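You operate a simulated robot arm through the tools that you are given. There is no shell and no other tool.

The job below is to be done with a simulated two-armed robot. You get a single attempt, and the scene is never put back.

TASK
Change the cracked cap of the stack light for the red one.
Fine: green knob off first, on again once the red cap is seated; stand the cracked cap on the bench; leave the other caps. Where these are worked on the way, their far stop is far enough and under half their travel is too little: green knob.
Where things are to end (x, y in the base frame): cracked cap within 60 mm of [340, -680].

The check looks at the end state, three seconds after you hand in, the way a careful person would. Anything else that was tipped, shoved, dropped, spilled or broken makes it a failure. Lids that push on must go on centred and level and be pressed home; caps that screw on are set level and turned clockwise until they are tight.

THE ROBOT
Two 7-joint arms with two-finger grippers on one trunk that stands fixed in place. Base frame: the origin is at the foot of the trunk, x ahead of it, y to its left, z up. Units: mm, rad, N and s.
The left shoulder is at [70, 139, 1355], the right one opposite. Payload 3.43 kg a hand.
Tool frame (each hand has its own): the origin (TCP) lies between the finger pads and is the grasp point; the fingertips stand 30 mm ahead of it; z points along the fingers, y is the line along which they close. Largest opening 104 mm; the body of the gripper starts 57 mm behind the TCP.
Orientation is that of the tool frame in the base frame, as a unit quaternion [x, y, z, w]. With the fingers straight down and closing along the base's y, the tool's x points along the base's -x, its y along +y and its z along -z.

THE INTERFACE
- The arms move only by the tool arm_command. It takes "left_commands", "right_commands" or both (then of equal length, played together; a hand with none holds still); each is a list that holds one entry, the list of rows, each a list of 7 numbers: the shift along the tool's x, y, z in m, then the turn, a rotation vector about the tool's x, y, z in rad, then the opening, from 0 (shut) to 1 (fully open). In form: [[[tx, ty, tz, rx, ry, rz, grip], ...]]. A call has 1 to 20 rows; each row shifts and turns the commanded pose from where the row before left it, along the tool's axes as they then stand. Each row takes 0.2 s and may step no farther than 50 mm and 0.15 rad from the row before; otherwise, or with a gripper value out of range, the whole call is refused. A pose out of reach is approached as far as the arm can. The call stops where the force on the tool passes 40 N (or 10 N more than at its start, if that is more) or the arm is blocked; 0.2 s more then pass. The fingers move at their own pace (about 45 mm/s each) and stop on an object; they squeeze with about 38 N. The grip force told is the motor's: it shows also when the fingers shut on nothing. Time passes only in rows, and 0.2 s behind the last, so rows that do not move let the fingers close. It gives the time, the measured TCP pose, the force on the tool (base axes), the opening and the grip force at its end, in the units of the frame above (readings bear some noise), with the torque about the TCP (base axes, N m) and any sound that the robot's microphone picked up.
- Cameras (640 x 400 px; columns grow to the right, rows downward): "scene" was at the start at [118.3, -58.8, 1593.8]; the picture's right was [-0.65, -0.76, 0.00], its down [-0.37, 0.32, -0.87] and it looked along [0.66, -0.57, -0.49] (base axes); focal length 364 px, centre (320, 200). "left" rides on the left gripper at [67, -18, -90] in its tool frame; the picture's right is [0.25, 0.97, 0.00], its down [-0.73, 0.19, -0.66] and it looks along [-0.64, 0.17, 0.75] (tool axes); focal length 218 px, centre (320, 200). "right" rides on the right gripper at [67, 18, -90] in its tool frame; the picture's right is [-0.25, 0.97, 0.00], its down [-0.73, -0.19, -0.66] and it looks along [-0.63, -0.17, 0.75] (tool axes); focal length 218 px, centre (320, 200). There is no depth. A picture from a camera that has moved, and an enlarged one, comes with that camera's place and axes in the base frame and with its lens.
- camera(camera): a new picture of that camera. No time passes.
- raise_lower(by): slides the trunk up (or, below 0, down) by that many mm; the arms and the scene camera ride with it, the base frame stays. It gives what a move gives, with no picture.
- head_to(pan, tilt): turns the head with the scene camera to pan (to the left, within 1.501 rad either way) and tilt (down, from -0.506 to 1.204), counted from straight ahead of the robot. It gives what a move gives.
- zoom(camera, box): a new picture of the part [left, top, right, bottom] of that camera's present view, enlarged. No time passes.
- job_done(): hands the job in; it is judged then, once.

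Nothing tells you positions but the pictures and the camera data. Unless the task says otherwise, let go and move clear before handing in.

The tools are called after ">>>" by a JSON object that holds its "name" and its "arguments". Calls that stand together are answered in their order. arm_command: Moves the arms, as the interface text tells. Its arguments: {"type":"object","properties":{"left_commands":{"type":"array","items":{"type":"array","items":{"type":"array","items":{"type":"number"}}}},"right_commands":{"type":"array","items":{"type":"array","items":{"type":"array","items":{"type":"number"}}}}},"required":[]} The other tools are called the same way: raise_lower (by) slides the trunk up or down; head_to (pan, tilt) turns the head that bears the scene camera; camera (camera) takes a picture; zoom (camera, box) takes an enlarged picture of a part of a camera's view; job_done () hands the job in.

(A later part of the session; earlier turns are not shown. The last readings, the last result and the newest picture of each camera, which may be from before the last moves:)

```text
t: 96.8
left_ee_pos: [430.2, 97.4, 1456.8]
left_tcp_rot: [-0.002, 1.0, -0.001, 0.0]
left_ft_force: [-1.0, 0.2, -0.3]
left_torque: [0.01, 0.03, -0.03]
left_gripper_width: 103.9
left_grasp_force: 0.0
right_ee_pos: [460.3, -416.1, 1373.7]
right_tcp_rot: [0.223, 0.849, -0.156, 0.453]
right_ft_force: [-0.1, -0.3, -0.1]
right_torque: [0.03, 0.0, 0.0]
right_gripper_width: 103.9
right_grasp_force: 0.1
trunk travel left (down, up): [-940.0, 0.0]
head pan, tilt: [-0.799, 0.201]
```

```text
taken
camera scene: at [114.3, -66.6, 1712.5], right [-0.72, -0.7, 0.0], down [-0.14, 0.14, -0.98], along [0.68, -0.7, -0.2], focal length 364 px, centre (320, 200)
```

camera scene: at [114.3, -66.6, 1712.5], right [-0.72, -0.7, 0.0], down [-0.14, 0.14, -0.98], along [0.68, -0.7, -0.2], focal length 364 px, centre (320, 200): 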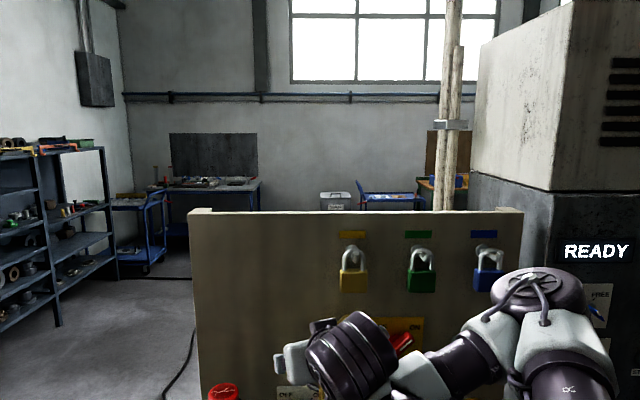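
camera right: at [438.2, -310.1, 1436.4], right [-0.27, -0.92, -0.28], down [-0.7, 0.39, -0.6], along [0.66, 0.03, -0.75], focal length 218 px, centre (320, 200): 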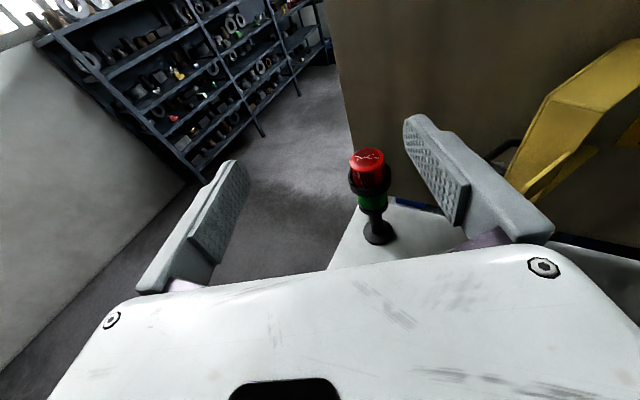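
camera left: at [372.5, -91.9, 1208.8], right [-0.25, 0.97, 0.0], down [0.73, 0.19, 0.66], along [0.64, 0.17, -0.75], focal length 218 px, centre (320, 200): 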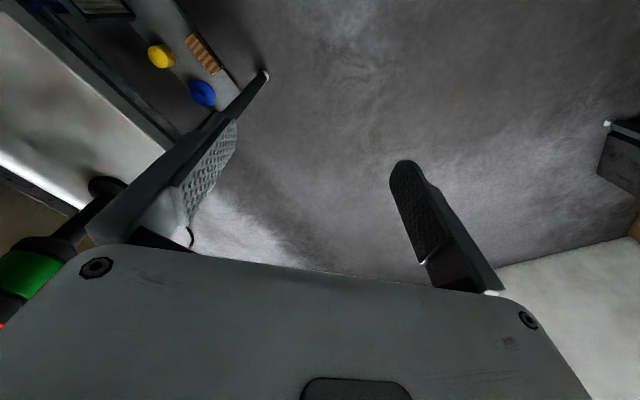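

Up is blocked while pitched down, but pitching up is free. I'll go level first and then lift.

>>> {"name": "arm_command", "arguments": {"right_commands": [[[0, 0, 0, 0, -0.14, 0, 1], [0, 0, 0, 0, -0.14, 0, 1], [0, 0, 0, 0, -0.14, 0, 1], [0, 0, 0, 0, -0.14, 0, 1], [-0.025, 0, 0, 0, 0, 0, 1], [-0.025, 0, 0, 0, 0, 0, 1], [-0.025, 0, 0, 0, 0, 0, 1], [-0.025, 0, 0, 0, 0, 0, 1], [-0.025, 0, 0, 0, 0, 0, 1], [-0.025, 0, 0, 0, 0, 0, 1]]]}}

>>> {"name": "camera", "arguments": {"camera": "scene"}}

```text
t: 99.0
left_ee_pos: [431.0, 96.5, 1455.9]
left_tcp_rot: [-0.002, 1.0, -0.001, 0.001]
left_ft_force: [0.7, 0.3, 0.9]
left_torque: [-0.01, -0.02, 0.04]
left_gripper_width: 103.8
left_grasp_force: 0.2
right_ee_pos: [506.4, -439.1, 1505.7]
right_tcp_rot: [0.201, 0.777, -0.189, 0.566]
right_ft_force: [-0.7, 0.0, 0.0]
right_torque: [-0.02, -0.01, 0.0]
right_gripper_width: 104.0
right_grasp_force: 0.2
right hand out of reach, approached as far as the arm can: row 1, 2, 3, 4, 9, 10
trunk travel left (down, up): [-940.0, 0.0]
head pan, tilt: [-0.799, 0.201]
```

```text
taken
camera scene: at [114.4, -65.7, 1712.6], right [-0.72, -0.7, 0.0], down [-0.14, 0.14, -0.98], along [0.68, -0.7, -0.2], focal length 364 px, centre (320, 200)
```

scene: 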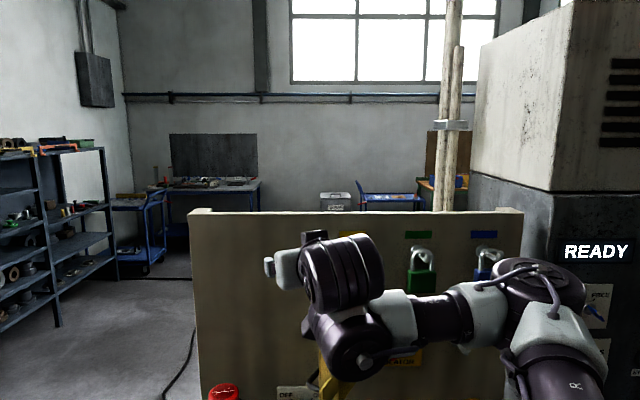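

Now at (506, -439, 1506), pitched 17° down and close to radial. Testing forward motion here.

>>> {"name": "arm_command", "arguments": {"right_commands": [[[0, 0, 0.02, 0, 0, 0, 1], [0, 0, 0.02, 0, 0, 0, 1], [0, 0, 0.02, 0, 0, 0, 1], [0, 0, 0.02, 0, 0, 0, 1]]]}}

>>> {"name": "camera", "arguments": {"camera": "scene"}}

```text
t: 100.0
left_ee_pos: [432.4, 97.2, 1455.9]
left_tcp_rot: [-0.001, 1.0, 0.0, 0.0]
left_ft_force: [0.6, -0.7, 0.0]
left_torque: [0.0, -0.01, 0.01]
left_gripper_width: 104.1
left_grasp_force: 0.0
right_ee_pos: [526.7, -424.0, 1483.6]
right_tcp_rot: [0.202, 0.778, -0.188, 0.564]
right_ft_force: [0.8, 0.4, 0.0]
right_torque: [-0.02, 0.0, 0.0]
right_gripper_width: 103.9
right_grasp_force: 0.1
right hand out of reach, approached as far as the arm can: row 1, 2, 3, 4
trunk travel left (down, up): [-940.0, 0.0]
head pan, tilt: [-0.799, 0.201]
```

```text
taken
camera scene: at [114.5, -66.8, 1712.6], right [-0.72, -0.7, 0.0], down [-0.14, 0.14, -0.98], along [0.68, -0.7, -0.2], focal length 364 px, centre (320, 200)
```

scene: 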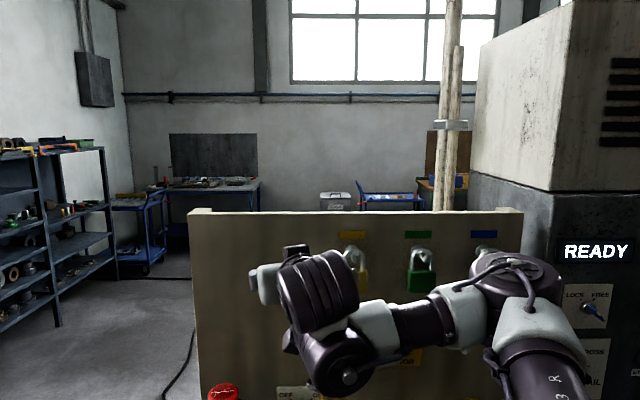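

It is progressing slowly, with the elbow moving in. I'll keep pushing along base +x at this safe height for more rows.

>>> {"name": "arm_command", "arguments": {"right_commands": [[[-0.0056, 0.0105, 0.0161, 0, 0, 0, 1], [-0.0056, 0.0105, 0.0161, 0, 0, 0, 1], [-0.0056, 0.0105, 0.0161, 0, 0, 0, 1], [-0.0056, 0.0105, 0.0161, 0, 0, 0, 1], [-0.0056, 0.0105, 0.0161, 0, 0, 0, 1], [-0.0056, 0.0105, 0.0161, 0, 0, 0, 1], [-0.0056, 0.0105, 0.0161, 0, 0, 0, 1], [-0.0056, 0.0105, 0.0161, 0, 0, 0, 1]]]}}

>>> {"name": "camera", "arguments": {"camera": "scene"}}

```text
t: 101.8
left_ee_pos: [432.1, 97.2, 1456.5]
left_tcp_rot: [-0.002, 1.0, 0.0, -0.001]
left_ft_force: [-1.0, -0.3, -0.2]
left_torque: [0.01, 0.01, 0.01]
left_gripper_width: 104.1
left_grasp_force: 0.0
right_ee_pos: [578.2, -364.2, 1478.8]
right_tcp_rot: [0.201, 0.777, -0.188, 0.566]
right_ft_force: [-0.2, 0.9, 0.1]
right_torque: [0.01, 0.01, 0.02]
right_gripper_width: 103.9
right_grasp_force: 0.1
right hand out of reach, approached as far as the arm can: row 1, 2, 3, 4, 5, 6, 7, 8
trunk travel left (down, up): [-940.0, 0.0]
head pan, tilt: [-0.799, 0.201]
```

```text
taken
camera scene: at [114.7, -66.1, 1712.6], right [-0.72, -0.7, 0.0], down [-0.14, 0.14, -0.98], along [0.68, -0.7, -0.2], focal length 364 px, centre (320, 200)
```

scene: 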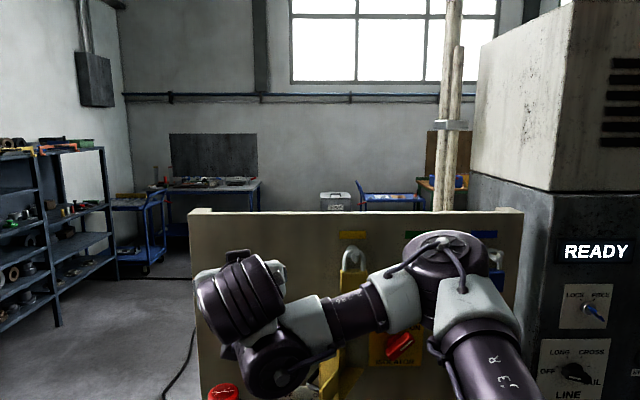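

Progress comes mostly sideways. To check whether this is a speed effect rather than a true limit, I'll command very small forward steps.

>>> {"name": "arm_command", "arguments": {"right_commands": [[[0, 0, 0.003, 0, 0, 0, 1], [0, 0, 0.003, 0, 0, 0, 1], [0, 0, 0.003, 0, 0, 0, 1], [0, 0, 0.003, 0, 0, 0, 1], [0, 0, 0.003, 0, 0, 0, 1], [0, 0, 0.003, 0, 0, 0, 1], [0, 0, 0.003, 0, 0, 0, 1], [0, 0, 0.003, 0, 0, 0, 1]]]}}

>>> {"name": "arm_command", "arguments": {"right_commands": [[[0, 0, 0, -0.03, 0, 0, 1], [0, 0, 0, -0.03, 0, 0, 1], [0, 0, 0, 0, -0.03, 0, 1], [0, 0, 0, 0, -0.03, 0, 1], [0, 0, 0.005, 0, 0, 0, 1], [0, 0, 0.005, 0, 0, 0, 1], [0, -0.005, 0, 0, 0, 0, 1], [0, -0.005, 0, 0, 0, 0, 1], [0, 0, 0.005, 0, 0, 0, 1], [0, 0, 0.005, 0, 0, 0, 1], [-0.005, 0, 0, 0, 0, 0, 1], [0.005, 0, 0, 0, 0, 0, 1], [0.005, 0, 0, 0, 0, 0, 1]]]}}

```text
t: 103.6
left_ee_pos: [432.1, 97.4, 1457.0]
left_tcp_rot: [-0.001, 1.0, 0.0, 0.001]
left_ft_force: [-0.2, 0.1, -1.1]
left_torque: [-0.01, 0.0, 0.01]
left_gripper_width: 103.6
left_grasp_force: 0.0
right_ee_pos: [576.8, -363.7, 1473.3]
right_tcp_rot: [0.201, 0.779, -0.187, 0.564]
right_ft_force: [0.1, -0.3, 0.3]
right_torque: [-0.02, 0.03, 0.0]
right_gripper_width: 103.9
right_grasp_force: 0.0
right hand out of reach, approached as far as the arm can: row 1, 3, 5, 6, 8
trunk travel left (down, up): [-940.0, 0.0]
head pan, tilt: [-0.799, 0.201]
```

```text
t: 106.4
left_ee_pos: [431.6, 97.4, 1456.1]
left_tcp_rot: [-0.001, 1.0, -0.001, 0.001]
left_ft_force: [0.3, -0.3, 0.1]
left_torque: [-0.01, 0.0, 0.01]
left_gripper_width: 103.9
left_grasp_force: 0.1
right_ee_pos: [566.8, -367.1, 1465.4]
right_tcp_rot: [0.179, 0.767, -0.169, 0.592]
right_ft_force: [0.3, 0.8, -0.3]
right_torque: [0.01, -0.01, 0.01]
right_gripper_width: 103.9
right_grasp_force: 0.0
right hand out of reach, approached as far as the arm can: row 1, 2, 9, 10
trunk travel left (down, up): [-940.0, 0.0]
head pan, tilt: [-0.799, 0.201]
```

The flags show one wrist joint can't tilt the tool toward one side of the arm plane, and the elbow posture decides which side that is. Earlier, with the hand level, about 100 mm above the shoulder and heading -14°, moving right with a right yaw flipped the elbow up. I'll recreate that.

>>> {"name": "arm_command", "arguments": {"right_commands": [[[0, 0, 0, 0, -0.08, 0, 1], [0, 0, 0, 0, -0.08, 0, 1], [0, 0.013, 0, -0.065, 0, 0, 1], [0, 0.013, 0, -0.065, 0, 0, 1], [0, 0.013, 0, -0.065, 0, 0, 1], [0, 0.013, 0, -0.065, 0, 0, 1], [-0.02, 0, 0, 0, 0, 0, 1], [-0.02, 0, 0, 0, 0, 0, 1], [-0.02, 0, 0, 0, 0, 0, 1], [-0.02, 0, 0, 0, 0, 0, 1]]]}}

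>>> {"name": "camera", "arguments": {"camera": "scene"}}

```text
t: 108.6
left_ee_pos: [430.9, 96.3, 1455.8]
left_tcp_rot: [-0.002, 1.0, -0.001, 0.0]
left_ft_force: [0.3, 0.5, -0.2]
left_torque: [0.01, 0.03, 0.0]
left_gripper_width: 103.8
left_grasp_force: 0.2
right_ee_pos: [555.5, -286.0, 1529.8]
right_tcp_rot: [0.08, 0.734, -0.09, 0.668]
right_ft_force: [0.1, 0.0, 0.8]
right_torque: [0.01, 0.0, 0.03]
right_gripper_width: 103.9
right_grasp_force: 0.1
right hand out of reach, approached as far as the arm can: row 5, 6, 7, 8, 9, 10
trunk travel left (down, up): [-940.0, 0.0]
head pan, tilt: [-0.799, 0.201]
```

```text
taken
camera scene: at [114.3, -65.9, 1712.6], right [-0.72, -0.7, 0.0], down [-0.14, 0.14, -0.98], along [0.68, -0.7, -0.2], focal length 364 px, centre (320, 200)
```

scene: 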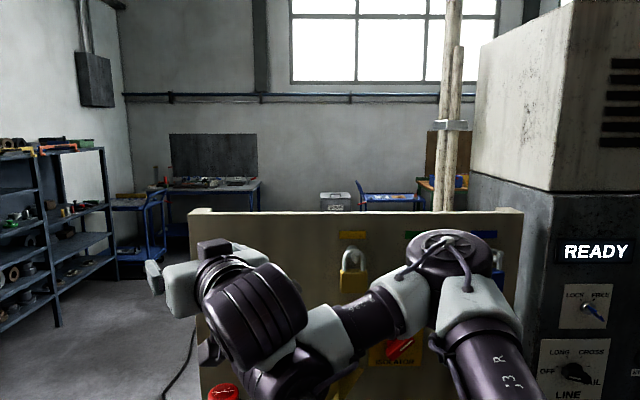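

Now I apply the same rightward move and right yaw as before, and check after a few rows.

>>> {"name": "arm_command", "arguments": {"right_commands": [[[0, -0.026, -0.004, 0, 0, 0, 1], [0, -0.026, -0.004, 0, 0, 0, 1], [0, -0.026, -0.004, 0, 0, 0, 1], [0, -0.026, -0.004, 0, 0, 0, 1], [0, -0.026, -0.004, 0, 0, 0, 1], [0, 0, 0, 0.1, 0, 0, 1], [0, 0, 0, 0.1, 0, 0, 1]]]}}

>>> {"name": "camera", "arguments": {"camera": "scene"}}

```text
t: 110.2
left_ee_pos: [431.3, 99.5, 1454.7]
left_tcp_rot: [-0.001, 1.0, -0.001, 0.001]
left_ft_force: [0.1, 0.1, 0.2]
left_torque: [-0.04, 0.02, -0.01]
left_gripper_width: 104.0
left_grasp_force: 0.1
right_ee_pos: [507.8, -332.9, 1533.8]
right_tcp_rot: [0.146, 0.722, -0.162, 0.656]
right_ft_force: [-0.3, -0.4, -0.5]
right_torque: [0.02, 0.02, -0.02]
right_gripper_width: 103.8
right_grasp_force: 0.0
right hand out of reach, approached as far as the arm can: row 1, 2, 3, 4, 5
trunk travel left (down, up): [-940.0, 0.0]
head pan, tilt: [-0.799, 0.201]
```

```text
taken
camera scene: at [114.7, -64.7, 1712.6], right [-0.72, -0.7, 0.0], down [-0.14, 0.14, -0.98], along [0.68, -0.7, -0.2], focal length 364 px, centre (320, 200)
```

scene: 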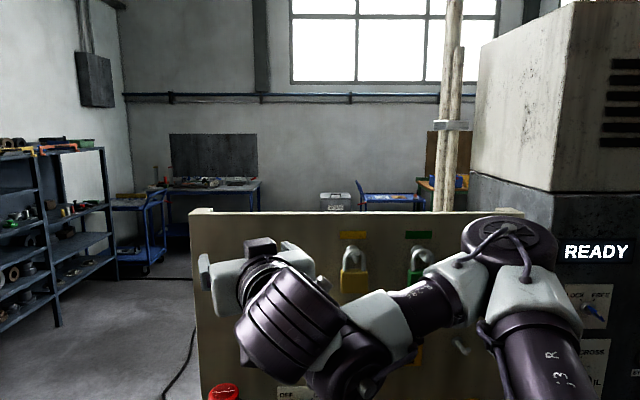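

Still heading the right way. I'll continue the right yaw and watch the elbow.

>>> {"name": "arm_command", "arguments": {"right_commands": [[[0, 0, 0, 0.1, 0, 0, 1], [0, 0, 0, 0.1, 0, 0, 1], [0, 0, 0, 0.1, 0, 0, 1]]]}}

>>> {"name": "camera", "arguments": {"camera": "scene"}}

```text
t: 111.0
left_ee_pos: [431.5, 97.0, 1455.9]
left_tcp_rot: [-0.002, 1.0, 0.0, 0.0]
left_ft_force: [-0.5, 0.5, 0.2]
left_torque: [0.03, 0.02, 0.0]
left_gripper_width: 104.3
left_grasp_force: 0.0
right_ee_pos: [507.3, -334.3, 1533.7]
right_tcp_rot: [0.178, 0.713, -0.196, 0.649]
right_ft_force: [0.5, 0.3, 1.0]
right_torque: [-0.02, 0.02, 0.02]
right_gripper_width: 103.8
right_grasp_force: 0.1
right hand out of reach, approached as far as the arm can: row 2, 3
trunk travel left (down, up): [-940.0, 0.0]
head pan, tilt: [-0.799, 0.201]
```

```text
taken
camera scene: at [114.2, -67.3, 1712.6], right [-0.72, -0.7, 0.0], down [-0.14, 0.14, -0.98], along [0.68, -0.7, -0.2], focal length 364 px, centre (320, 200)
```

scene: 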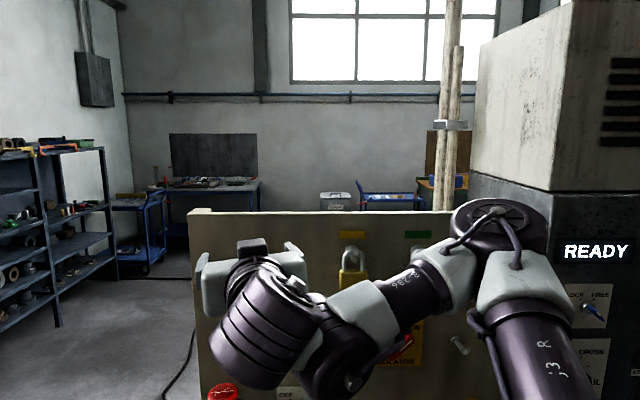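

The wrist is rolling over as hoped: the lower joint is now to the right of the upper one and the elbow is rising. I'll test forward and pitch-down with small steps.

>>> {"name": "arm_command", "arguments": {"right_commands": [[[0, 0, 0.01, 0, 0, 0, 1], [0, 0, 0.01, 0, 0, 0, 1], [0, 0, 0, 0, 0.04, 0, 1], [0, 0, 0, 0, 0.04, 0, 1], [0, 0, 0, -0.05, 0, 0, 1], [0, 0, 0, -0.05, 0, 0, 1], [0, 0, 0, 0, 0.04, 0, 1], [0, 0, 0, 0, 0.04, 0, 1], [0, 0, 0.01, 0, 0, 0, 1], [0, 0, 0.01, 0, 0, 0, 1]]]}}

>>> {"name": "camera", "arguments": {"camera": "scene"}}

```text
t: 113.2
left_ee_pos: [432.8, 96.9, 1456.8]
left_tcp_rot: [-0.001, 1.0, 0.0, 0.001]
left_ft_force: [0.8, -0.3, 0.7]
left_torque: [0.01, 0.01, 0.01]
left_gripper_width: 103.8
left_grasp_force: 0.0
right_ee_pos: [543.5, -358.5, 1514.0]
right_tcp_rot: [0.161, 0.772, -0.146, 0.597]
right_ft_force: [0.6, -0.4, 0.0]
right_torque: [-0.02, 0.02, 0.01]
right_gripper_width: 103.9
right_grasp_force: 0.1
right hand out of reach, approached as far as the arm can: row 8
trunk travel left (down, up): [-940.0, 0.0]
head pan, tilt: [-0.799, 0.201]
```

```text
taken
camera scene: at [115.4, -67.4, 1712.5], right [-0.72, -0.7, 0.0], down [-0.14, 0.14, -0.98], along [0.68, -0.7, -0.2], focal length 364 px, centre (320, 200)
```

scene: 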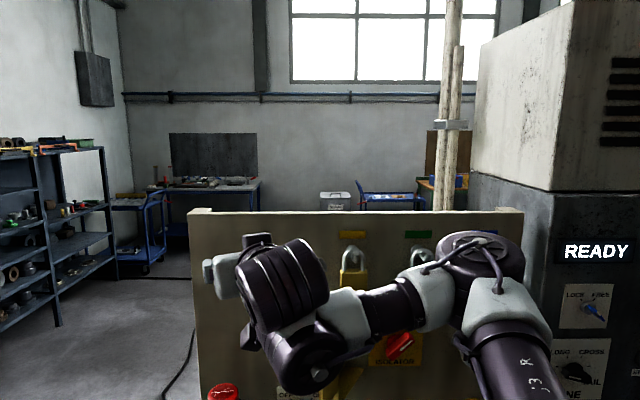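

Most of those went through, so a window has opened. I'll return to level, shift right and yaw right more firmly to bring the elbow fully up.

>>> {"name": "arm_command", "arguments": {"right_commands": [[[0, 0, 0, 0, -0.08, 0, 1], [0, 0, 0, 0, -0.08, 0, 1], [0, -0.015, 0, 0.05, 0, 0, 1], [0, -0.015, 0, 0.05, 0, 0, 1], [0, -0.015, 0, 0.05, 0, 0, 1], [0, -0.015, 0, 0.05, 0, 0, 1], [0, -0.015, 0, 0.05, 0, 0, 1], [0, -0.015, 0, 0.05, 0, 0, 1], [0, -0.01, 0, 0.05, 0, 0, 1]]]}}

>>> {"name": "camera", "arguments": {"camera": "scene"}}

```text
t: 115.2
left_ee_pos: [431.0, 97.1, 1456.9]
left_tcp_rot: [-0.001, 1.0, 0.0, 0.0]
left_ft_force: [-1.0, -0.3, -0.1]
left_torque: [0.01, 0.02, 0.01]
left_gripper_width: 104.0
left_grasp_force: 0.1
right_ee_pos: [489.3, -442.1, 1518.5]
right_tcp_rot: [0.26, 0.683, -0.281, 0.621]
right_ft_force: [0.2, 1.1, 0.5]
right_torque: [0.0, -0.01, -0.02]
right_gripper_width: 103.9
right_grasp_force: 0.0
trunk travel left (down, up): [-940.0, 0.0]
head pan, tilt: [-0.799, 0.201]
```

```text
taken
camera scene: at [114.1, -66.9, 1712.6], right [-0.72, -0.7, 0.0], down [-0.14, 0.14, -0.98], along [0.68, -0.7, -0.2], focal length 364 px, centre (320, 200)
```

scene: 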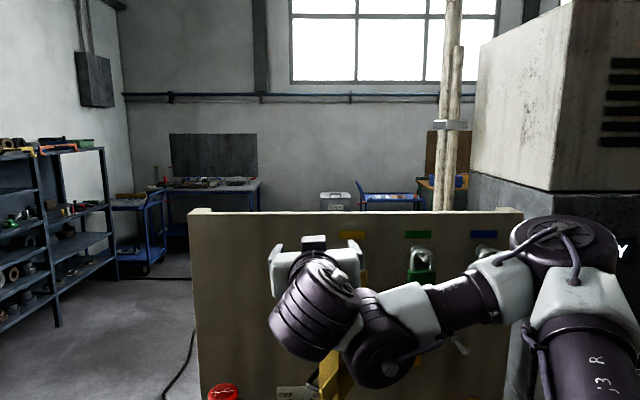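

All free now, and the wrist keeps rotating the right way. Continuing a bit further right in yaw with small steps.

>>> {"name": "arm_command", "arguments": {"right_commands": [[[0, -0.005, 0, 0.05, 0, 0, 1], [0, -0.005, 0, 0.05, 0, 0, 1], [0, -0.005, 0, 0.05, 0, 0, 1], [0, -0.005, 0, 0.05, 0, 0, 1], [0, -0.005, 0, 0.05, 0, 0, 1], [0, -0.005, 0, 0.05, 0, 0, 1]]]}}

>>> {"name": "camera", "arguments": {"camera": "scene"}}

```text
t: 116.6
left_ee_pos: [431.3, 96.5, 1456.8]
left_tcp_rot: [-0.002, 1.0, 0.0, 0.0]
left_ft_force: [-0.1, 0.2, 0.1]
left_torque: [0.04, 0.02, 0.0]
left_gripper_width: 104.2
left_grasp_force: 0.0
right_ee_pos: [458.4, -489.5, 1488.8]
right_tcp_rot: [0.325, 0.655, -0.357, 0.582]
right_ft_force: [0.1, 1.0, -0.1]
right_torque: [0.01, 0.0, -0.02]
right_gripper_width: 103.9
right_grasp_force: 0.1
right hand out of reach, approached as far as the arm can: row 2, 3, 4, 5, 6
trunk travel left (down, up): [-940.0, 0.0]
head pan, tilt: [-0.799, 0.201]
```

```text
taken
camera scene: at [114.0, -67.6, 1712.6], right [-0.72, -0.7, 0.0], down [-0.14, 0.14, -0.98], along [0.68, -0.7, -0.2], focal length 364 px, centre (320, 200)
```

scene: 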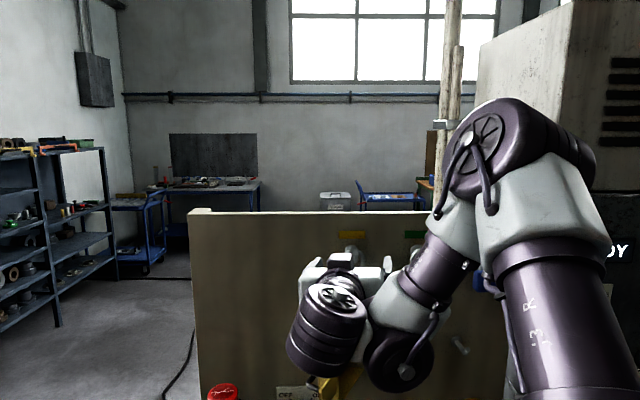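

Excellent: the elbow is now up and the arm is in its natural vertical-plane posture. Next I yaw left about the wrist, which should use the free side of the wrist joint and keep this posture.

>>> {"name": "arm_command", "arguments": {"right_commands": [[[0, 0.0125, 0, -0.06, 0, 0, 1], [0, 0.0125, 0, -0.06, 0, 0, 1], [0, 0.0125, 0, -0.06, 0, 0, 1], [0, 0.0125, 0, -0.06, 0, 0, 1]]]}}

>>> {"name": "camera", "arguments": {"camera": "scene"}}

```text
t: 117.6
left_ee_pos: [431.6, 98.1, 1455.9]
left_tcp_rot: [-0.001, 1.0, 0.001, 0.0]
left_ft_force: [0.3, -0.7, -0.6]
left_torque: [-0.01, -0.01, 0.01]
left_gripper_width: 104.0
left_grasp_force: 0.0
right_ee_pos: [500.3, -458.4, 1483.6]
right_tcp_rot: [0.254, 0.693, -0.277, 0.615]
right_ft_force: [-0.8, 1.3, 0.5]
right_torque: [0.02, -0.03, 0.06]
right_gripper_width: 104.1
right_grasp_force: 0.0
trunk travel left (down, up): [-940.0, 0.0]
head pan, tilt: [-0.799, 0.201]
```

```text
taken
camera scene: at [114.7, -66.8, 1712.6], right [-0.72, -0.7, 0.0], down [-0.14, 0.14, -0.98], along [0.68, -0.7, -0.2], focal length 364 px, centre (320, 200)
```

scene: 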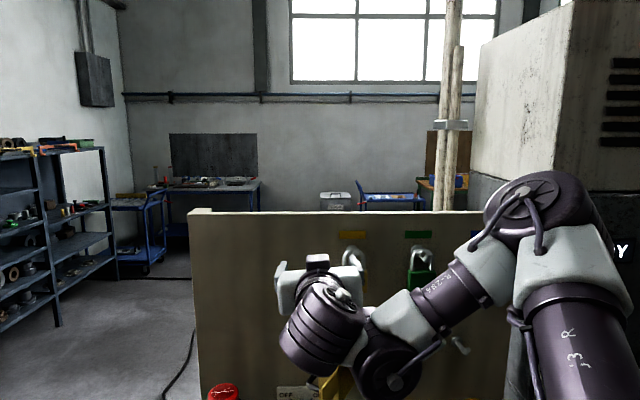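

Yawing left lets the elbow drop again. Instead I'll go back to elbow-up and pitch the tool down about the wrist centre. That should be a pure single-joint motion, and with the tool pointing down, yaw becomes a free roll.

>>> {"name": "arm_command", "arguments": {"right_commands": [[[0, -0.0125, 0, 0.06, 0, 0, 1], [0, -0.0125, 0, 0.06, 0, 0, 1], [0, -0.0125, 0, 0.06, 0, 0, 1], [0, -0.0125, 0, 0.06, 0, 0, 1]]]}}

>>> {"name": "arm_command", "arguments": {"right_commands": [[[0.0205, 0, 0, 0, 0.1, 0, 1], [0.0205, 0, 0, 0, 0.1, 0, 1], [0.0205, 0, 0, 0, 0.1, 0, 1], [0.0205, 0, 0, 0, 0.1, 0, 1]]]}}

>>> {"name": "camera", "arguments": {"camera": "scene"}}

```text
t: 118.6
left_ee_pos: [432.1, 99.6, 1456.2]
left_tcp_rot: [-0.002, 1.0, -0.002, 0.001]
left_ft_force: [0.4, 0.3, -0.5]
left_torque: [-0.04, 0.04, 0.02]
left_gripper_width: 104.1
left_grasp_force: 0.0
right_ee_pos: [471.5, -480.3, 1481.2]
right_tcp_rot: [0.313, 0.667, -0.345, 0.582]
right_ft_force: [0.0, -1.1, -1.1]
right_torque: [-0.02, 0.02, 0.0]
right_gripper_width: 104.1
right_grasp_force: 0.1
right hand out of reach, approached as far as the arm can: row 4
trunk travel left (down, up): [-940.0, 0.0]
head pan, tilt: [-0.799, 0.201]
```

```text
t: 119.6
left_ee_pos: [431.5, 96.2, 1455.9]
left_tcp_rot: [-0.001, 1.0, 0.001, 0.0]
left_ft_force: [-0.1, -0.9, 0.5]
left_torque: [0.01, 0.0, 0.0]
left_gripper_width: 103.8
left_grasp_force: 0.1
right_ee_pos: [420.6, -518.0, 1359.6]
right_tcp_rot: [0.39, 0.756, -0.285, 0.442]
right_ft_force: [0.1, -0.1, -0.2]
right_torque: [0.0, -0.01, 0.01]
right_gripper_width: 104.1
right_grasp_force: 0.0
right hand out of reach, approached as far as the arm can: row 1, 2, 3, 4
trunk travel left (down, up): [-940.0, 0.0]
head pan, tilt: [-0.799, 0.201]
```

```text
taken
camera scene: at [113.9, -67.2, 1712.7], right [-0.72, -0.7, 0.0], down [-0.14, 0.14, -0.98], along [0.68, -0.7, -0.2], focal length 364 px, centre (320, 200)
```

scene: 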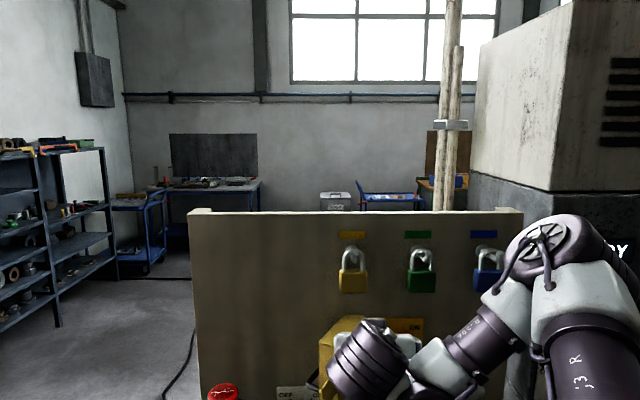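

The arm is too folded here for that. I'll undo the pitch, then extend forward first while level with the elbow up, and try again.

>>> {"name": "arm_command", "arguments": {"right_commands": [[[-0.0205, 0, 0, 0, -0.1, 0, 1], [-0.0205, 0, 0, 0, -0.1, 0, 1], [-0.0205, 0, 0, 0, -0.1, 0, 1], [-0.0205, 0, 0, 0, -0.1, 0, 1], [0, 0, 0.02, 0, 0, 0, 1], [0, 0, 0.02, 0, 0, 0, 1], [0, 0.01, 0.02, 0, 0, 0, 1], [0, 0.01, 0.02, 0, 0, 0, 1]]]}}

>>> {"name": "camera", "arguments": {"camera": "scene"}}

```text
t: 121.4
left_ee_pos: [433.6, 96.7, 1455.6]
left_tcp_rot: [-0.002, 1.0, -0.001, 0.001]
left_ft_force: [0.0, 0.1, -0.9]
left_torque: [-0.01, 0.02, -0.03]
left_gripper_width: 104.3
left_grasp_force: 0.0
right_ee_pos: [500.9, -593.0, 1429.0]
right_tcp_rot: [0.327, 0.655, -0.358, 0.58]
right_ft_force: [0.6, -0.1, -0.1]
right_torque: [-0.02, 0.02, -0.01]
right_gripper_width: 103.8
right_grasp_force: 0.1
trunk travel left (down, up): [-940.0, 0.0]
head pan, tilt: [-0.799, 0.201]
```

```text
taken
camera scene: at [116.6, -66.0, 1712.4], right [-0.72, -0.7, 0.0], down [-0.14, 0.14, -0.98], along [0.68, -0.7, -0.2], focal length 364 px, centre (320, 200)
```

scene: 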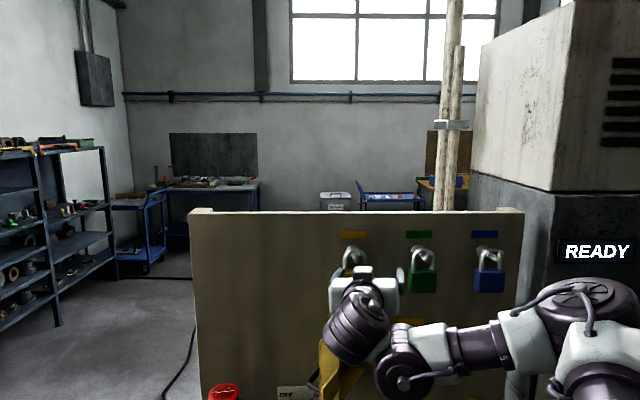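

The picture is consistent now: one wrist joint only tilts the tool left of, or above, the arm plane. So the heading for the stack light should be about -10° to -15° with the hand below shoulder height, and from this comfortable spot I can yaw left about the wrist.

>>> {"name": "arm_command", "arguments": {"right_commands": [[[0, 0.0164, 0, -0.08, 0, 0, 1], [0, 0.0164, 0, -0.08, 0, 0, 1], [0, 0.0164, 0, -0.08, 0, 0, 1], [0, 0.0164, 0, -0.08, 0, 0, 1], [0, 0.0164, 0, -0.08, 0, 0, 1], [0, 0.0164, 0, -0.08, 0, 0, 1], [0, 0.0164, 0, -0.08, 0, 0, 1], [0, 0.0164, 0, -0.08, 0, 0, 1], [0, 0.0164, 0, -0.08, 0, 0, 1], [0, 0.0164, 0, -0.08, 0, 0, 1]]]}}

>>> {"name": "head_to", "arguments": {"pan": -0.707, "tilt": 0.4}}

>>> {"name": "camera", "arguments": {"camera": "scene"}}

```text
t: 123.6
left_ee_pos: [431.2, 100.1, 1456.3]
left_tcp_rot: [-0.001, 1.0, -0.002, -0.001]
left_ft_force: [-0.3, 0.3, -0.1]
left_torque: [-0.06, -0.01, -0.01]
left_gripper_width: 104.2
left_grasp_force: 0.0
right_ee_pos: [550.3, -369.2, 1389.3]
right_tcp_rot: [0.096, 0.741, -0.086, 0.659]
right_ft_force: [0.2, 1.0, 0.5]
right_torque: [0.0, -0.01, -0.03]
right_gripper_width: 104.1
right_grasp_force: 0.0
right hand out of reach, approached as far as the arm can: row 2, 3, 4, 5, 6, 7, 8, 9
trunk travel left (down, up): [-940.0, 0.0]
head pan, tilt: [-0.799, 0.201]
```

```text
t: 124.3
left_ee_pos: [430.5, 98.6, 1457.2]
left_tcp_rot: [-0.002, 1.0, -0.001, 0.001]
left_ft_force: [-0.3, 0.1, 0.9]
left_torque: [-0.02, -0.04, -0.04]
left_gripper_width: 104.2
left_grasp_force: 0.1
right_ee_pos: [549.4, -370.5, 1388.5]
right_tcp_rot: [0.098, 0.742, -0.086, 0.658]
right_ft_force: [0.4, 0.4, 0.6]
right_torque: [0.01, 0.0, -0.05]
right_gripper_width: 103.8
right_grasp_force: 0.0
trunk travel left (down, up): [-940.0, 0.0]
head pan, tilt: [-0.707, 0.4]
```

```text
taken
camera scene: at [119.5, -58.2, 1694.2], right [-0.65, -0.76, 0.0], down [-0.3, 0.25, -0.92], along [0.7, -0.6, -0.39], focal length 364 px, centre (320, 200)
```

scene: 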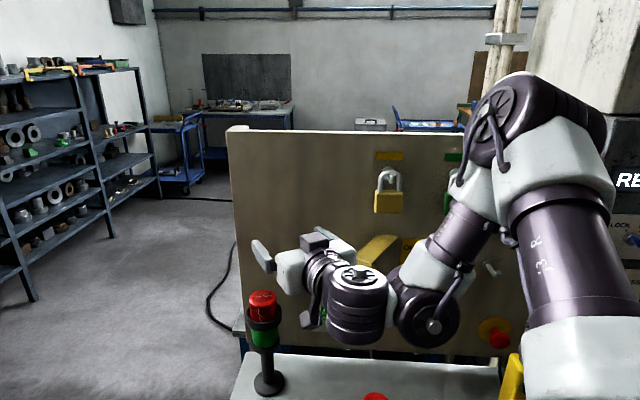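

The elbow is up, the wrist is in the right posture and the heading is -15°. Now forward toward the stack light.

>>> {"name": "arm_command", "arguments": {"right_commands": [[[0, 0, 0.02, 0, 0, 0, 1], [0, 0, 0.02, 0, 0, 0, 1], [0, 0, 0.02, 0, 0, 0, 1], [0, 0, 0.02, 0, 0, 0, 1]]]}}

>>> {"name": "camera", "arguments": {"camera": "scene"}}

>>> {"name": "camera", "arguments": {"camera": "right"}}

```text
t: 125.3
left_ee_pos: [433.4, 96.9, 1454.9]
left_tcp_rot: [-0.002, 1.0, 0.0, 0.0]
left_ft_force: [-0.6, -0.1, 0.7]
left_torque: [0.0, -0.01, 0.0]
left_gripper_width: 104.0
left_grasp_force: 0.1
right_ee_pos: [628.3, -394.2, 1378.2]
right_tcp_rot: [0.099, 0.742, -0.086, 0.657]
right_ft_force: [0.6, -0.4, 0.9]
right_torque: [0.02, 0.03, 0.02]
right_gripper_width: 104.2
right_grasp_force: 0.0
trunk travel left (down, up): [-940.0, 0.0]
head pan, tilt: [-0.707, 0.4]
```

```text
taken
camera scene: at [121.0, -61.9, 1693.9], right [-0.65, -0.76, 0.0], down [-0.3, 0.25, -0.92], along [0.7, -0.6, -0.39], focal length 364 px, centre (320, 200)
```

scene: 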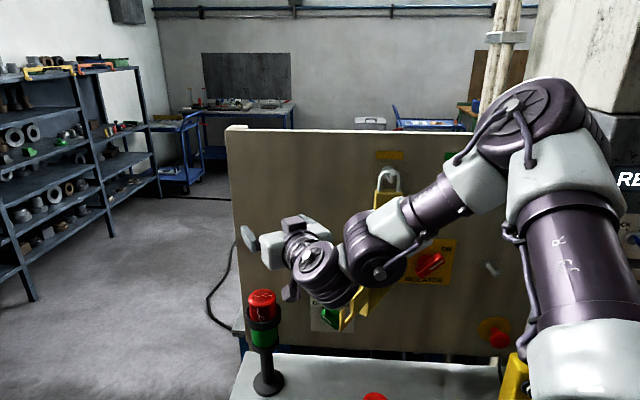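

```text
taken
camera right: at [539.6, -352.1, 1321.9], right [0.28, 0.93, 0.25], down [-0.59, -0.04, 0.8], along [0.75, -0.38, 0.54], focal length 218 px, centre (320, 200)
```

right: 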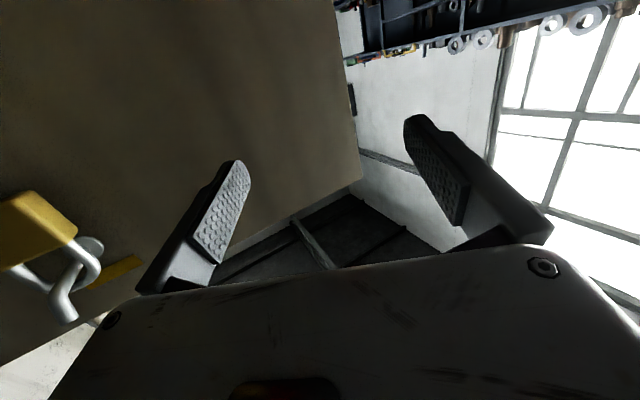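

Forward motion is free at last, and I'm at (628, -394, 1378). Now I pitch down about the wrist to roughly 40°.

>>> {"name": "arm_command", "arguments": {"right_commands": [[[0.0205, 0, 0, 0, 0.1, 0, 1], [0.0205, 0, 0, 0, 0.1, 0, 1], [0.0205, 0, 0, 0, 0.1, 0, 1], [0.0205, 0, 0, 0, 0.1, 0, 1], [0.0205, 0, 0, 0, 0.1, 0, 1], [0.0205, 0, 0, 0, 0.1, 0, 1]]]}}

>>> {"name": "camera", "arguments": {"camera": "scene"}}

>>> {"name": "camera", "arguments": {"camera": "right"}}

```text
t: 126.7
left_ee_pos: [432.0, 96.3, 1455.6]
left_tcp_rot: [-0.001, 1.0, 0.0, 0.0]
left_ft_force: [-0.4, 0.3, -0.2]
left_torque: [-0.02, 0.01, -0.02]
left_gripper_width: 104.0
left_grasp_force: 0.0
right_ee_pos: [585.6, -380.0, 1264.9]
right_tcp_rot: [0.12, 0.904, -0.053, 0.408]
right_ft_force: [0.3, -0.3, 0.1]
right_torque: [-0.01, -0.01, 0.04]
right_gripper_width: 104.1
right_grasp_force: 0.1
trunk travel left (down, up): [-940.0, 0.0]
head pan, tilt: [-0.707, 0.4]
```

```text
taken
camera scene: at [120.3, -59.9, 1694.0], right [-0.65, -0.76, 0.0], down [-0.3, 0.25, -0.92], along [0.7, -0.6, -0.39], focal length 364 px, centre (320, 200)
```

scene: 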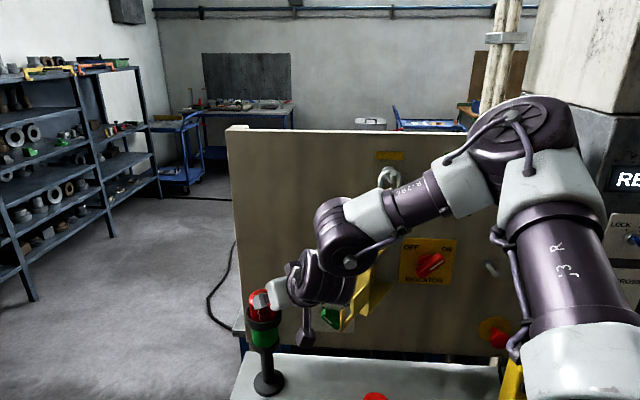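

```text
taken
camera right: at [483.0, -335.0, 1273.1], right [0.41, 0.89, 0.19], down [-0.06, -0.18, 0.98], along [0.91, -0.42, -0.02], focal length 218 px, centre (320, 200)
```

right: 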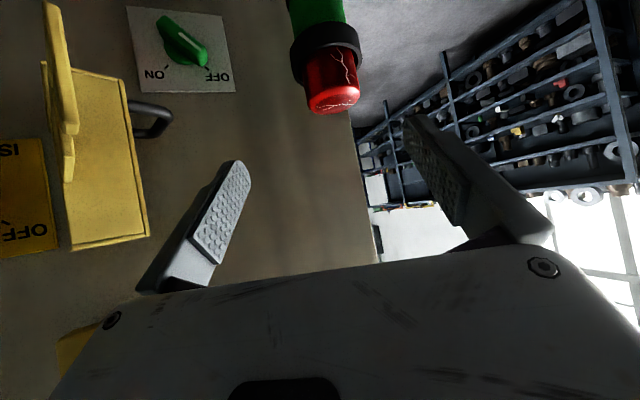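

The tool is at 41° pitch with full freedom, and the cap lies straight ahead along it. I'll advance until about 60 mm short of the cap, still above it, turning the heading slightly right to keep the wrist clear of the yellow box.

>>> {"name": "arm_command", "arguments": {"right_commands": [[[-0.0123, 0.0044, 0.0139, 0.0263, 0, 0.0232, 1], [-0.0123, 0.0044, 0.0139, 0.0263, 0, 0.0232, 1], [-0.0123, 0.0044, 0.0139, 0.0263, 0, 0.0232, 1], [-0.0123, 0.0044, 0.0139, 0.0263, 0, 0.0232, 1], [-0.0123, 0.0044, 0.0139, 0.0263, 0, 0.0232, 1]]]}}

>>> {"name": "camera", "arguments": {"camera": "scene"}}

>>> {"name": "camera", "arguments": {"camera": "right"}}

```text
t: 127.9
left_ee_pos: [434.0, 98.0, 1455.7]
left_tcp_rot: [-0.003, 1.0, -0.001, 0.0]
left_ft_force: [-0.5, -0.7, -0.5]
left_torque: [0.0, 0.03, -0.02]
left_gripper_width: 104.2
left_grasp_force: 0.1
right_ee_pos: [680.0, -389.9, 1263.8]
right_tcp_rot: [0.198, 0.89, -0.089, 0.401]
right_ft_force: [0.2, -0.1, -0.8]
right_torque: [0.01, 0.02, -0.01]
right_gripper_width: 104.1
right_grasp_force: 0.1
trunk travel left (down, up): [-940.0, 0.0]
head pan, tilt: [-0.707, 0.4]
```

```text
taken
camera scene: at [121.7, -59.4, 1693.9], right [-0.65, -0.76, 0.0], down [-0.3, 0.25, -0.92], along [0.7, -0.6, -0.39], focal length 364 px, centre (320, 200)
```

scene: 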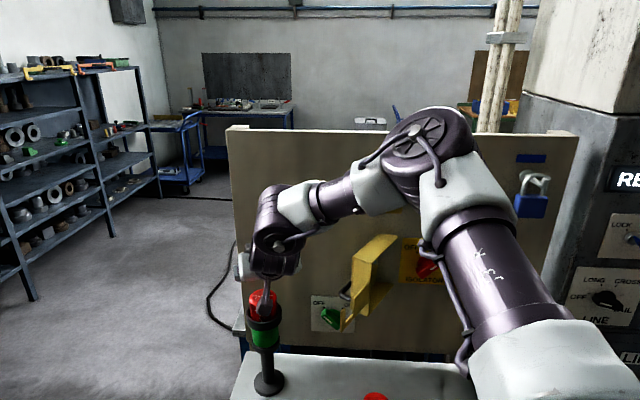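

```text
taken
camera right: at [588.0, -327.8, 1271.8], right [0.56, 0.8, 0.19], down [-0.09, -0.17, 0.98], along [0.82, -0.57, -0.02], focal length 218 px, centre (320, 200)
```

right: 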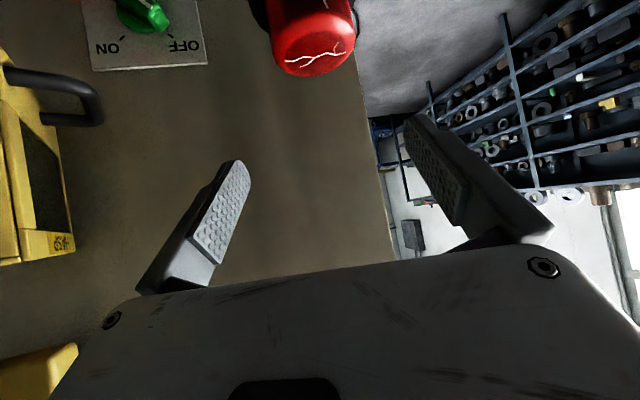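

Everything is free here, and the cap is just below the fingers. I'll zoom the wrist view to measure its exact position relative to the tool.

>>> {"name": "zoom", "arguments": {"camera": "right", "box": [230, 0, 390, 100]}}

>>> {"name": "zoom", "arguments": {"camera": "scene", "box": [220, 230, 320, 400]}}

```text
4.00 times, centred on (310, 50) of right
camera zoom: at [588.0, -327.8, 1271.8], right [0.56, 0.8, 0.19], down [-0.09, -0.17, 0.98], along [0.82, -0.57, -0.02], focal length 873 px, centre (360, 800)
```

zoom: 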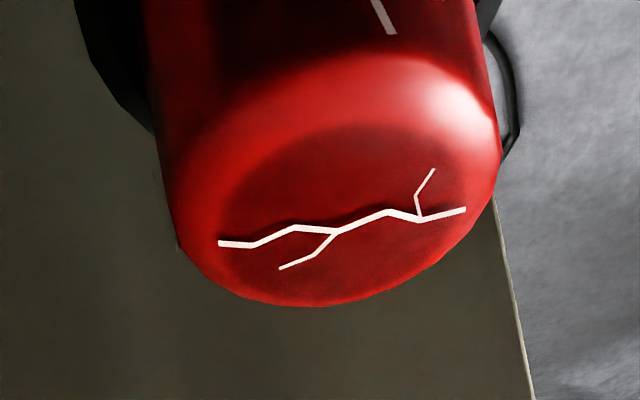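

```text
2.35 times, centred on (270, 315) of scene
camera zoom: at [121.7, -59.4, 1693.9], right [-0.65, -0.76, 0.0], down [-0.3, 0.25, -0.92], along [0.7, -0.6, -0.39], focal length 855 px, centre (438, -71)
```

zoom: 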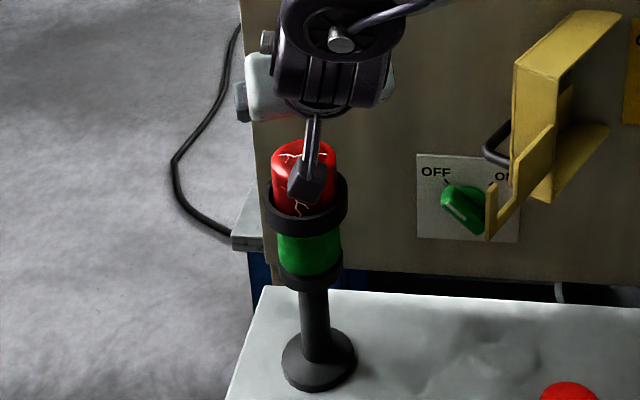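

The cap axis measures (741, -410) with its top at about z 1152, only 7 mm left of the tool plane. I'll move over it at the current height, then check alignment before descending with the trunk.

>>> {"name": "arm_command", "arguments": {"right_commands": [[[-0.0108, 0.0024, 0.0122, 0, 0, 0, 1], [-0.0108, 0.0024, 0.0122, 0, 0, 0, 1], [-0.0108, 0.0024, 0.0122, 0, 0, 0, 1], [0, 0, 0, 0, 0, 0, 1]]]}}

>>> {"name": "camera", "arguments": {"camera": "right"}}

>>> {"name": "camera", "arguments": {"camera": "scene"}}

```text
t: 128.9
left_ee_pos: [430.9, 96.5, 1455.7]
left_tcp_rot: [-0.002, 1.0, 0.001, 0.001]
left_ft_force: [0.6, -0.9, 0.3]
left_torque: [-0.01, 0.01, 0.03]
left_gripper_width: 104.1
left_grasp_force: 0.1
right_ee_pos: [725.7, -403.7, 1265.2]
right_tcp_rot: [0.198, 0.889, -0.089, 0.403]
right_ft_force: [0.2, 0.2, 1.0]
right_torque: [0.0, -0.03, -0.01]
right_gripper_width: 104.0
right_grasp_force: 0.0
trunk travel left (down, up): [-940.0, 0.0]
head pan, tilt: [-0.707, 0.4]
```

```text
taken
camera right: at [633.8, -341.3, 1273.6], right [0.56, 0.8, 0.19], down [-0.09, -0.17, 0.98], along [0.82, -0.57, -0.02], focal length 218 px, centre (320, 200)
```

right: 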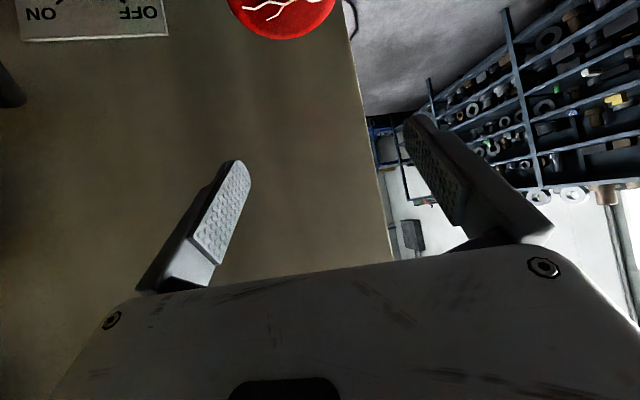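

```text
taken
camera scene: at [119.1, -60.1, 1694.1], right [-0.65, -0.76, 0.0], down [-0.3, 0.25, -0.92], along [0.7, -0.6, -0.39], focal length 364 px, centre (320, 200)
```

scene: 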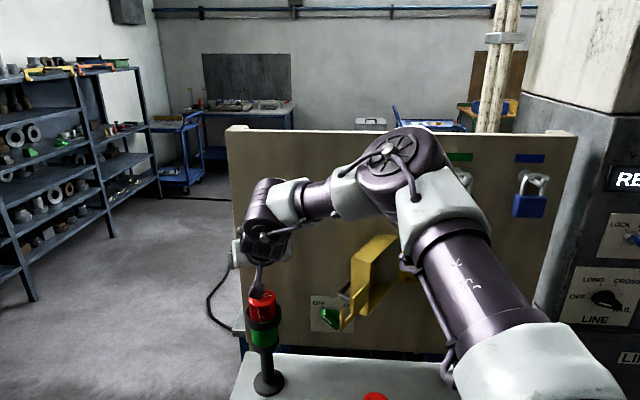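

I'll zoom to check the lateral alignment more precisely before descending.

>>> {"name": "zoom", "arguments": {"camera": "right", "box": [200, 0, 360, 100]}}

>>> {"name": "zoom", "arguments": {"camera": "scene", "box": [215, 220, 315, 345]}}

```text
4.00 times, centred on (280, 50) of right
camera zoom: at [633.8, -341.3, 1273.6], right [0.56, 0.8, 0.19], down [-0.09, -0.17, 0.98], along [0.82, -0.57, -0.02], focal length 873 px, centre (480, 800)
```

zoom: 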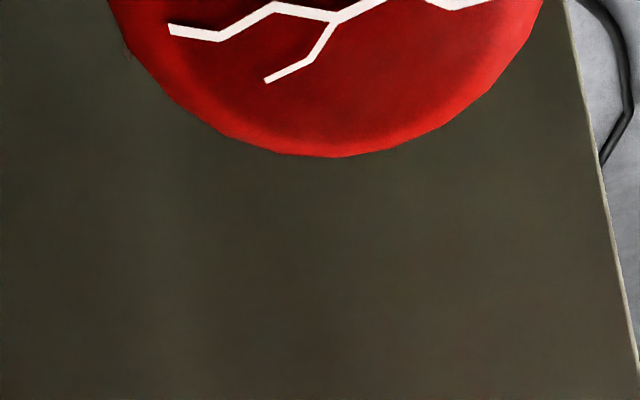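

```text
3.20 times, centred on (265, 282) of scene
camera zoom: at [119.1, -60.1, 1694.1], right [-0.65, -0.76, 0.0], down [-0.3, 0.25, -0.92], along [0.7, -0.6, -0.39], focal length 1163 px, centre (496, -64)
```

zoom: 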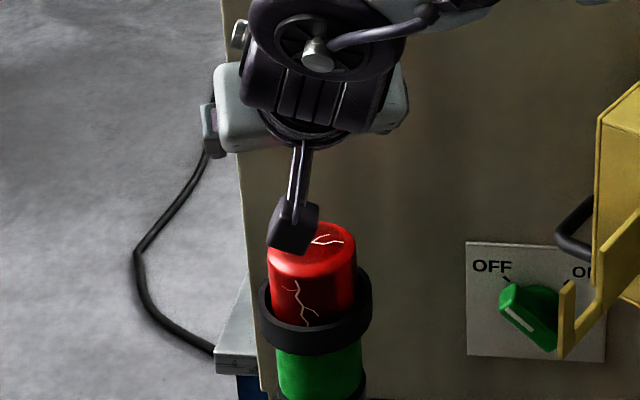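

The cap is centred laterally (y ≈ 0) and about 13 mm ahead of the tool centre, which is what I want. Lowering with the trunk 80 mm first, then I'll look.

>>> {"name": "raise_lower", "arguments": {"by": -80}}

>>> {"name": "camera", "arguments": {"camera": "scene"}}

>>> {"name": "camera", "arguments": {"camera": "right"}}

```text
t: 130.1
left_ee_pos: [430.9, 96.6, 1376.3]
left_tcp_rot: [-0.002, 1.0, 0.0, 0.0]
left_ft_force: [-0.5, 0.4, -1.5]
left_torque: [-0.02, -0.03, -0.02]
left_gripper_width: 103.8
left_grasp_force: 0.0
right_ee_pos: [726.4, -403.1, 1186.3]
right_tcp_rot: [0.198, 0.889, -0.088, 0.403]
right_ft_force: [0.8, 0.0, 0.1]
right_torque: [0.0, 0.0, 0.03]
right_gripper_width: 104.1
right_grasp_force: 0.1
trunk travel left (down, up): [-860.0, 80.0]
head pan, tilt: [-0.707, 0.4]
```

```text
taken
camera scene: at [119.9, -59.9, 1614.1], right [-0.65, -0.76, 0.0], down [-0.3, 0.25, -0.92], along [0.7, -0.6, -0.39], focal length 364 px, centre (320, 200)
```

scene: 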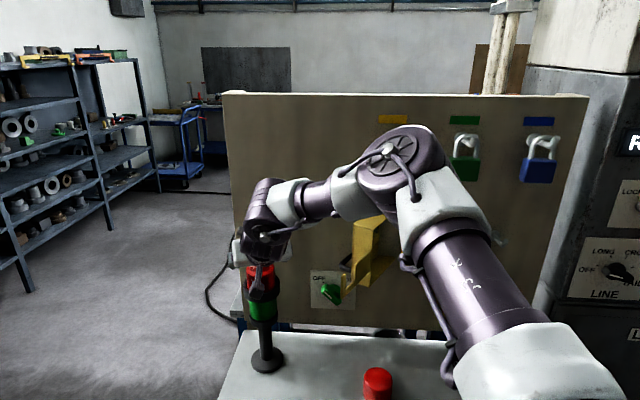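

```text
taken
camera right: at [634.3, -341.1, 1193.5], right [0.56, 0.8, 0.19], down [-0.09, -0.17, 0.98], along [0.82, -0.57, -0.02], focal length 218 px, centre (320, 200)
```

right: 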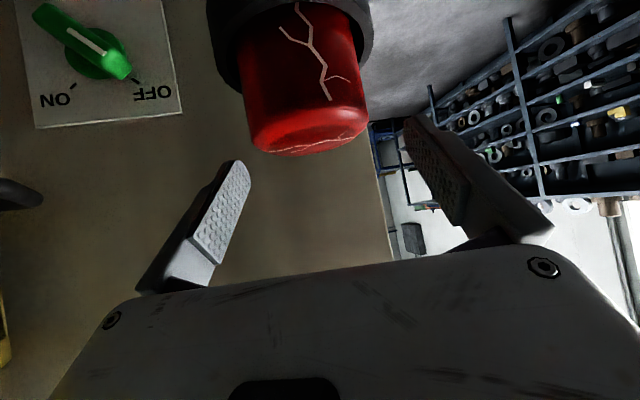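

Good alignment: the cap sits between the fingers with about 1.5 mm lateral error. I'll zoom both views to judge the collar height before the last 35 mm.

>>> {"name": "zoom", "arguments": {"camera": "scene", "box": [220, 230, 300, 340]}}

>>> {"name": "zoom", "arguments": {"camera": "right", "box": [180, 0, 440, 180]}}

```text
3.64 times, centred on (260, 285) of scene
camera zoom: at [119.9, -59.9, 1614.1], right [-0.65, -0.76, 0.0], down [-0.3, 0.25, -0.92], along [0.7, -0.6, -0.39], focal length 1322 px, centre (538, -109)
```

zoom: 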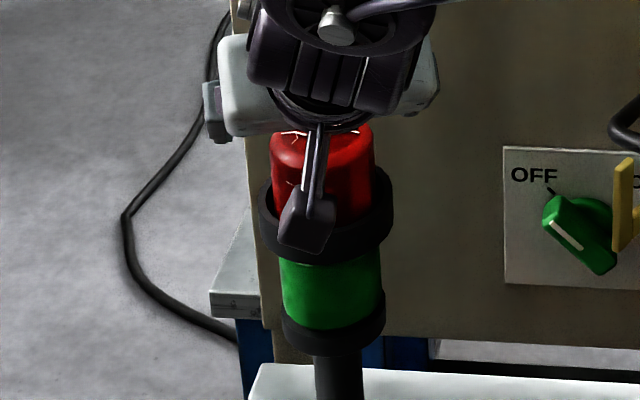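

```text
2.22 times, centred on (310, 90) of right
camera zoom: at [634.3, -341.1, 1193.5], right [0.56, 0.8, 0.19], down [-0.09, -0.17, 0.98], along [0.82, -0.57, -0.02], focal length 485 px, centre (342, 444)
```

zoom: 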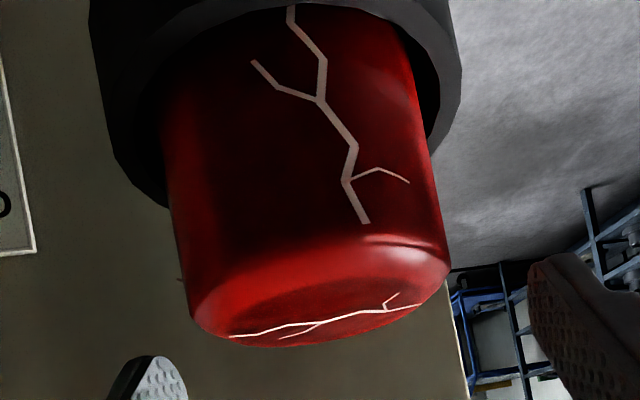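

The collar top is at z ≈ 1116 and the cap top at ≈ 1157. Lowering 34 mm puts the fingertips about 6 mm above the collar with a good grip on the exposed wall.

>>> {"name": "raise_lower", "arguments": {"by": -34}}

>>> {"name": "camera", "arguments": {"camera": "right"}}

>>> {"name": "zoom", "arguments": {"camera": "scene", "box": [215, 210, 315, 330]}}

```text
t: 130.9
left_ee_pos: [432.1, 97.5, 1342.0]
left_tcp_rot: [-0.002, 1.0, 0.0, 0.0]
left_ft_force: [-0.5, 0.0, 0.3]
left_torque: [0.02, -0.01, -0.03]
left_gripper_width: 104.5
left_grasp_force: 0.0
right_ee_pos: [726.4, -403.3, 1151.3]
right_tcp_rot: [0.198, 0.889, -0.088, 0.404]
right_ft_force: [-0.7, 0.0, 0.3]
right_torque: [0.04, -0.03, 0.0]
right_gripper_width: 103.9
right_grasp_force: 0.1
trunk travel left (down, up): [-826.0, 114.0]
head pan, tilt: [-0.707, 0.4]
```

```text
taken
camera right: at [634.1, -341.1, 1159.5], right [0.56, 0.8, 0.19], down [-0.09, -0.17, 0.98], along [0.82, -0.57, -0.02], focal length 218 px, centre (320, 200)
```

right: 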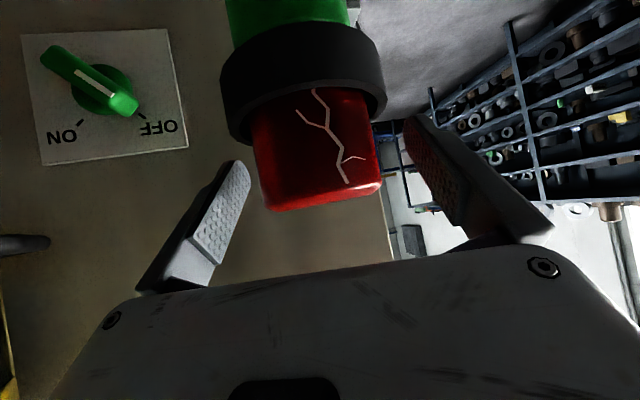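

```text
3.33 times, centred on (265, 270) of scene
camera zoom: at [119.6, -59.9, 1580.0], right [-0.65, -0.76, 0.0], down [-0.3, 0.25, -0.92], along [0.7, -0.6, -0.39], focal length 1212 px, centre (503, -33)
```

zoom: 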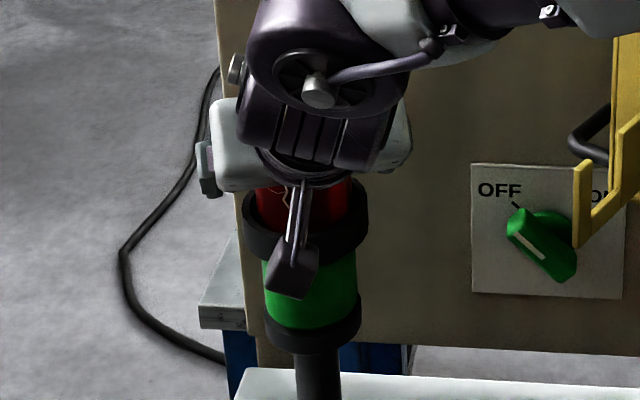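

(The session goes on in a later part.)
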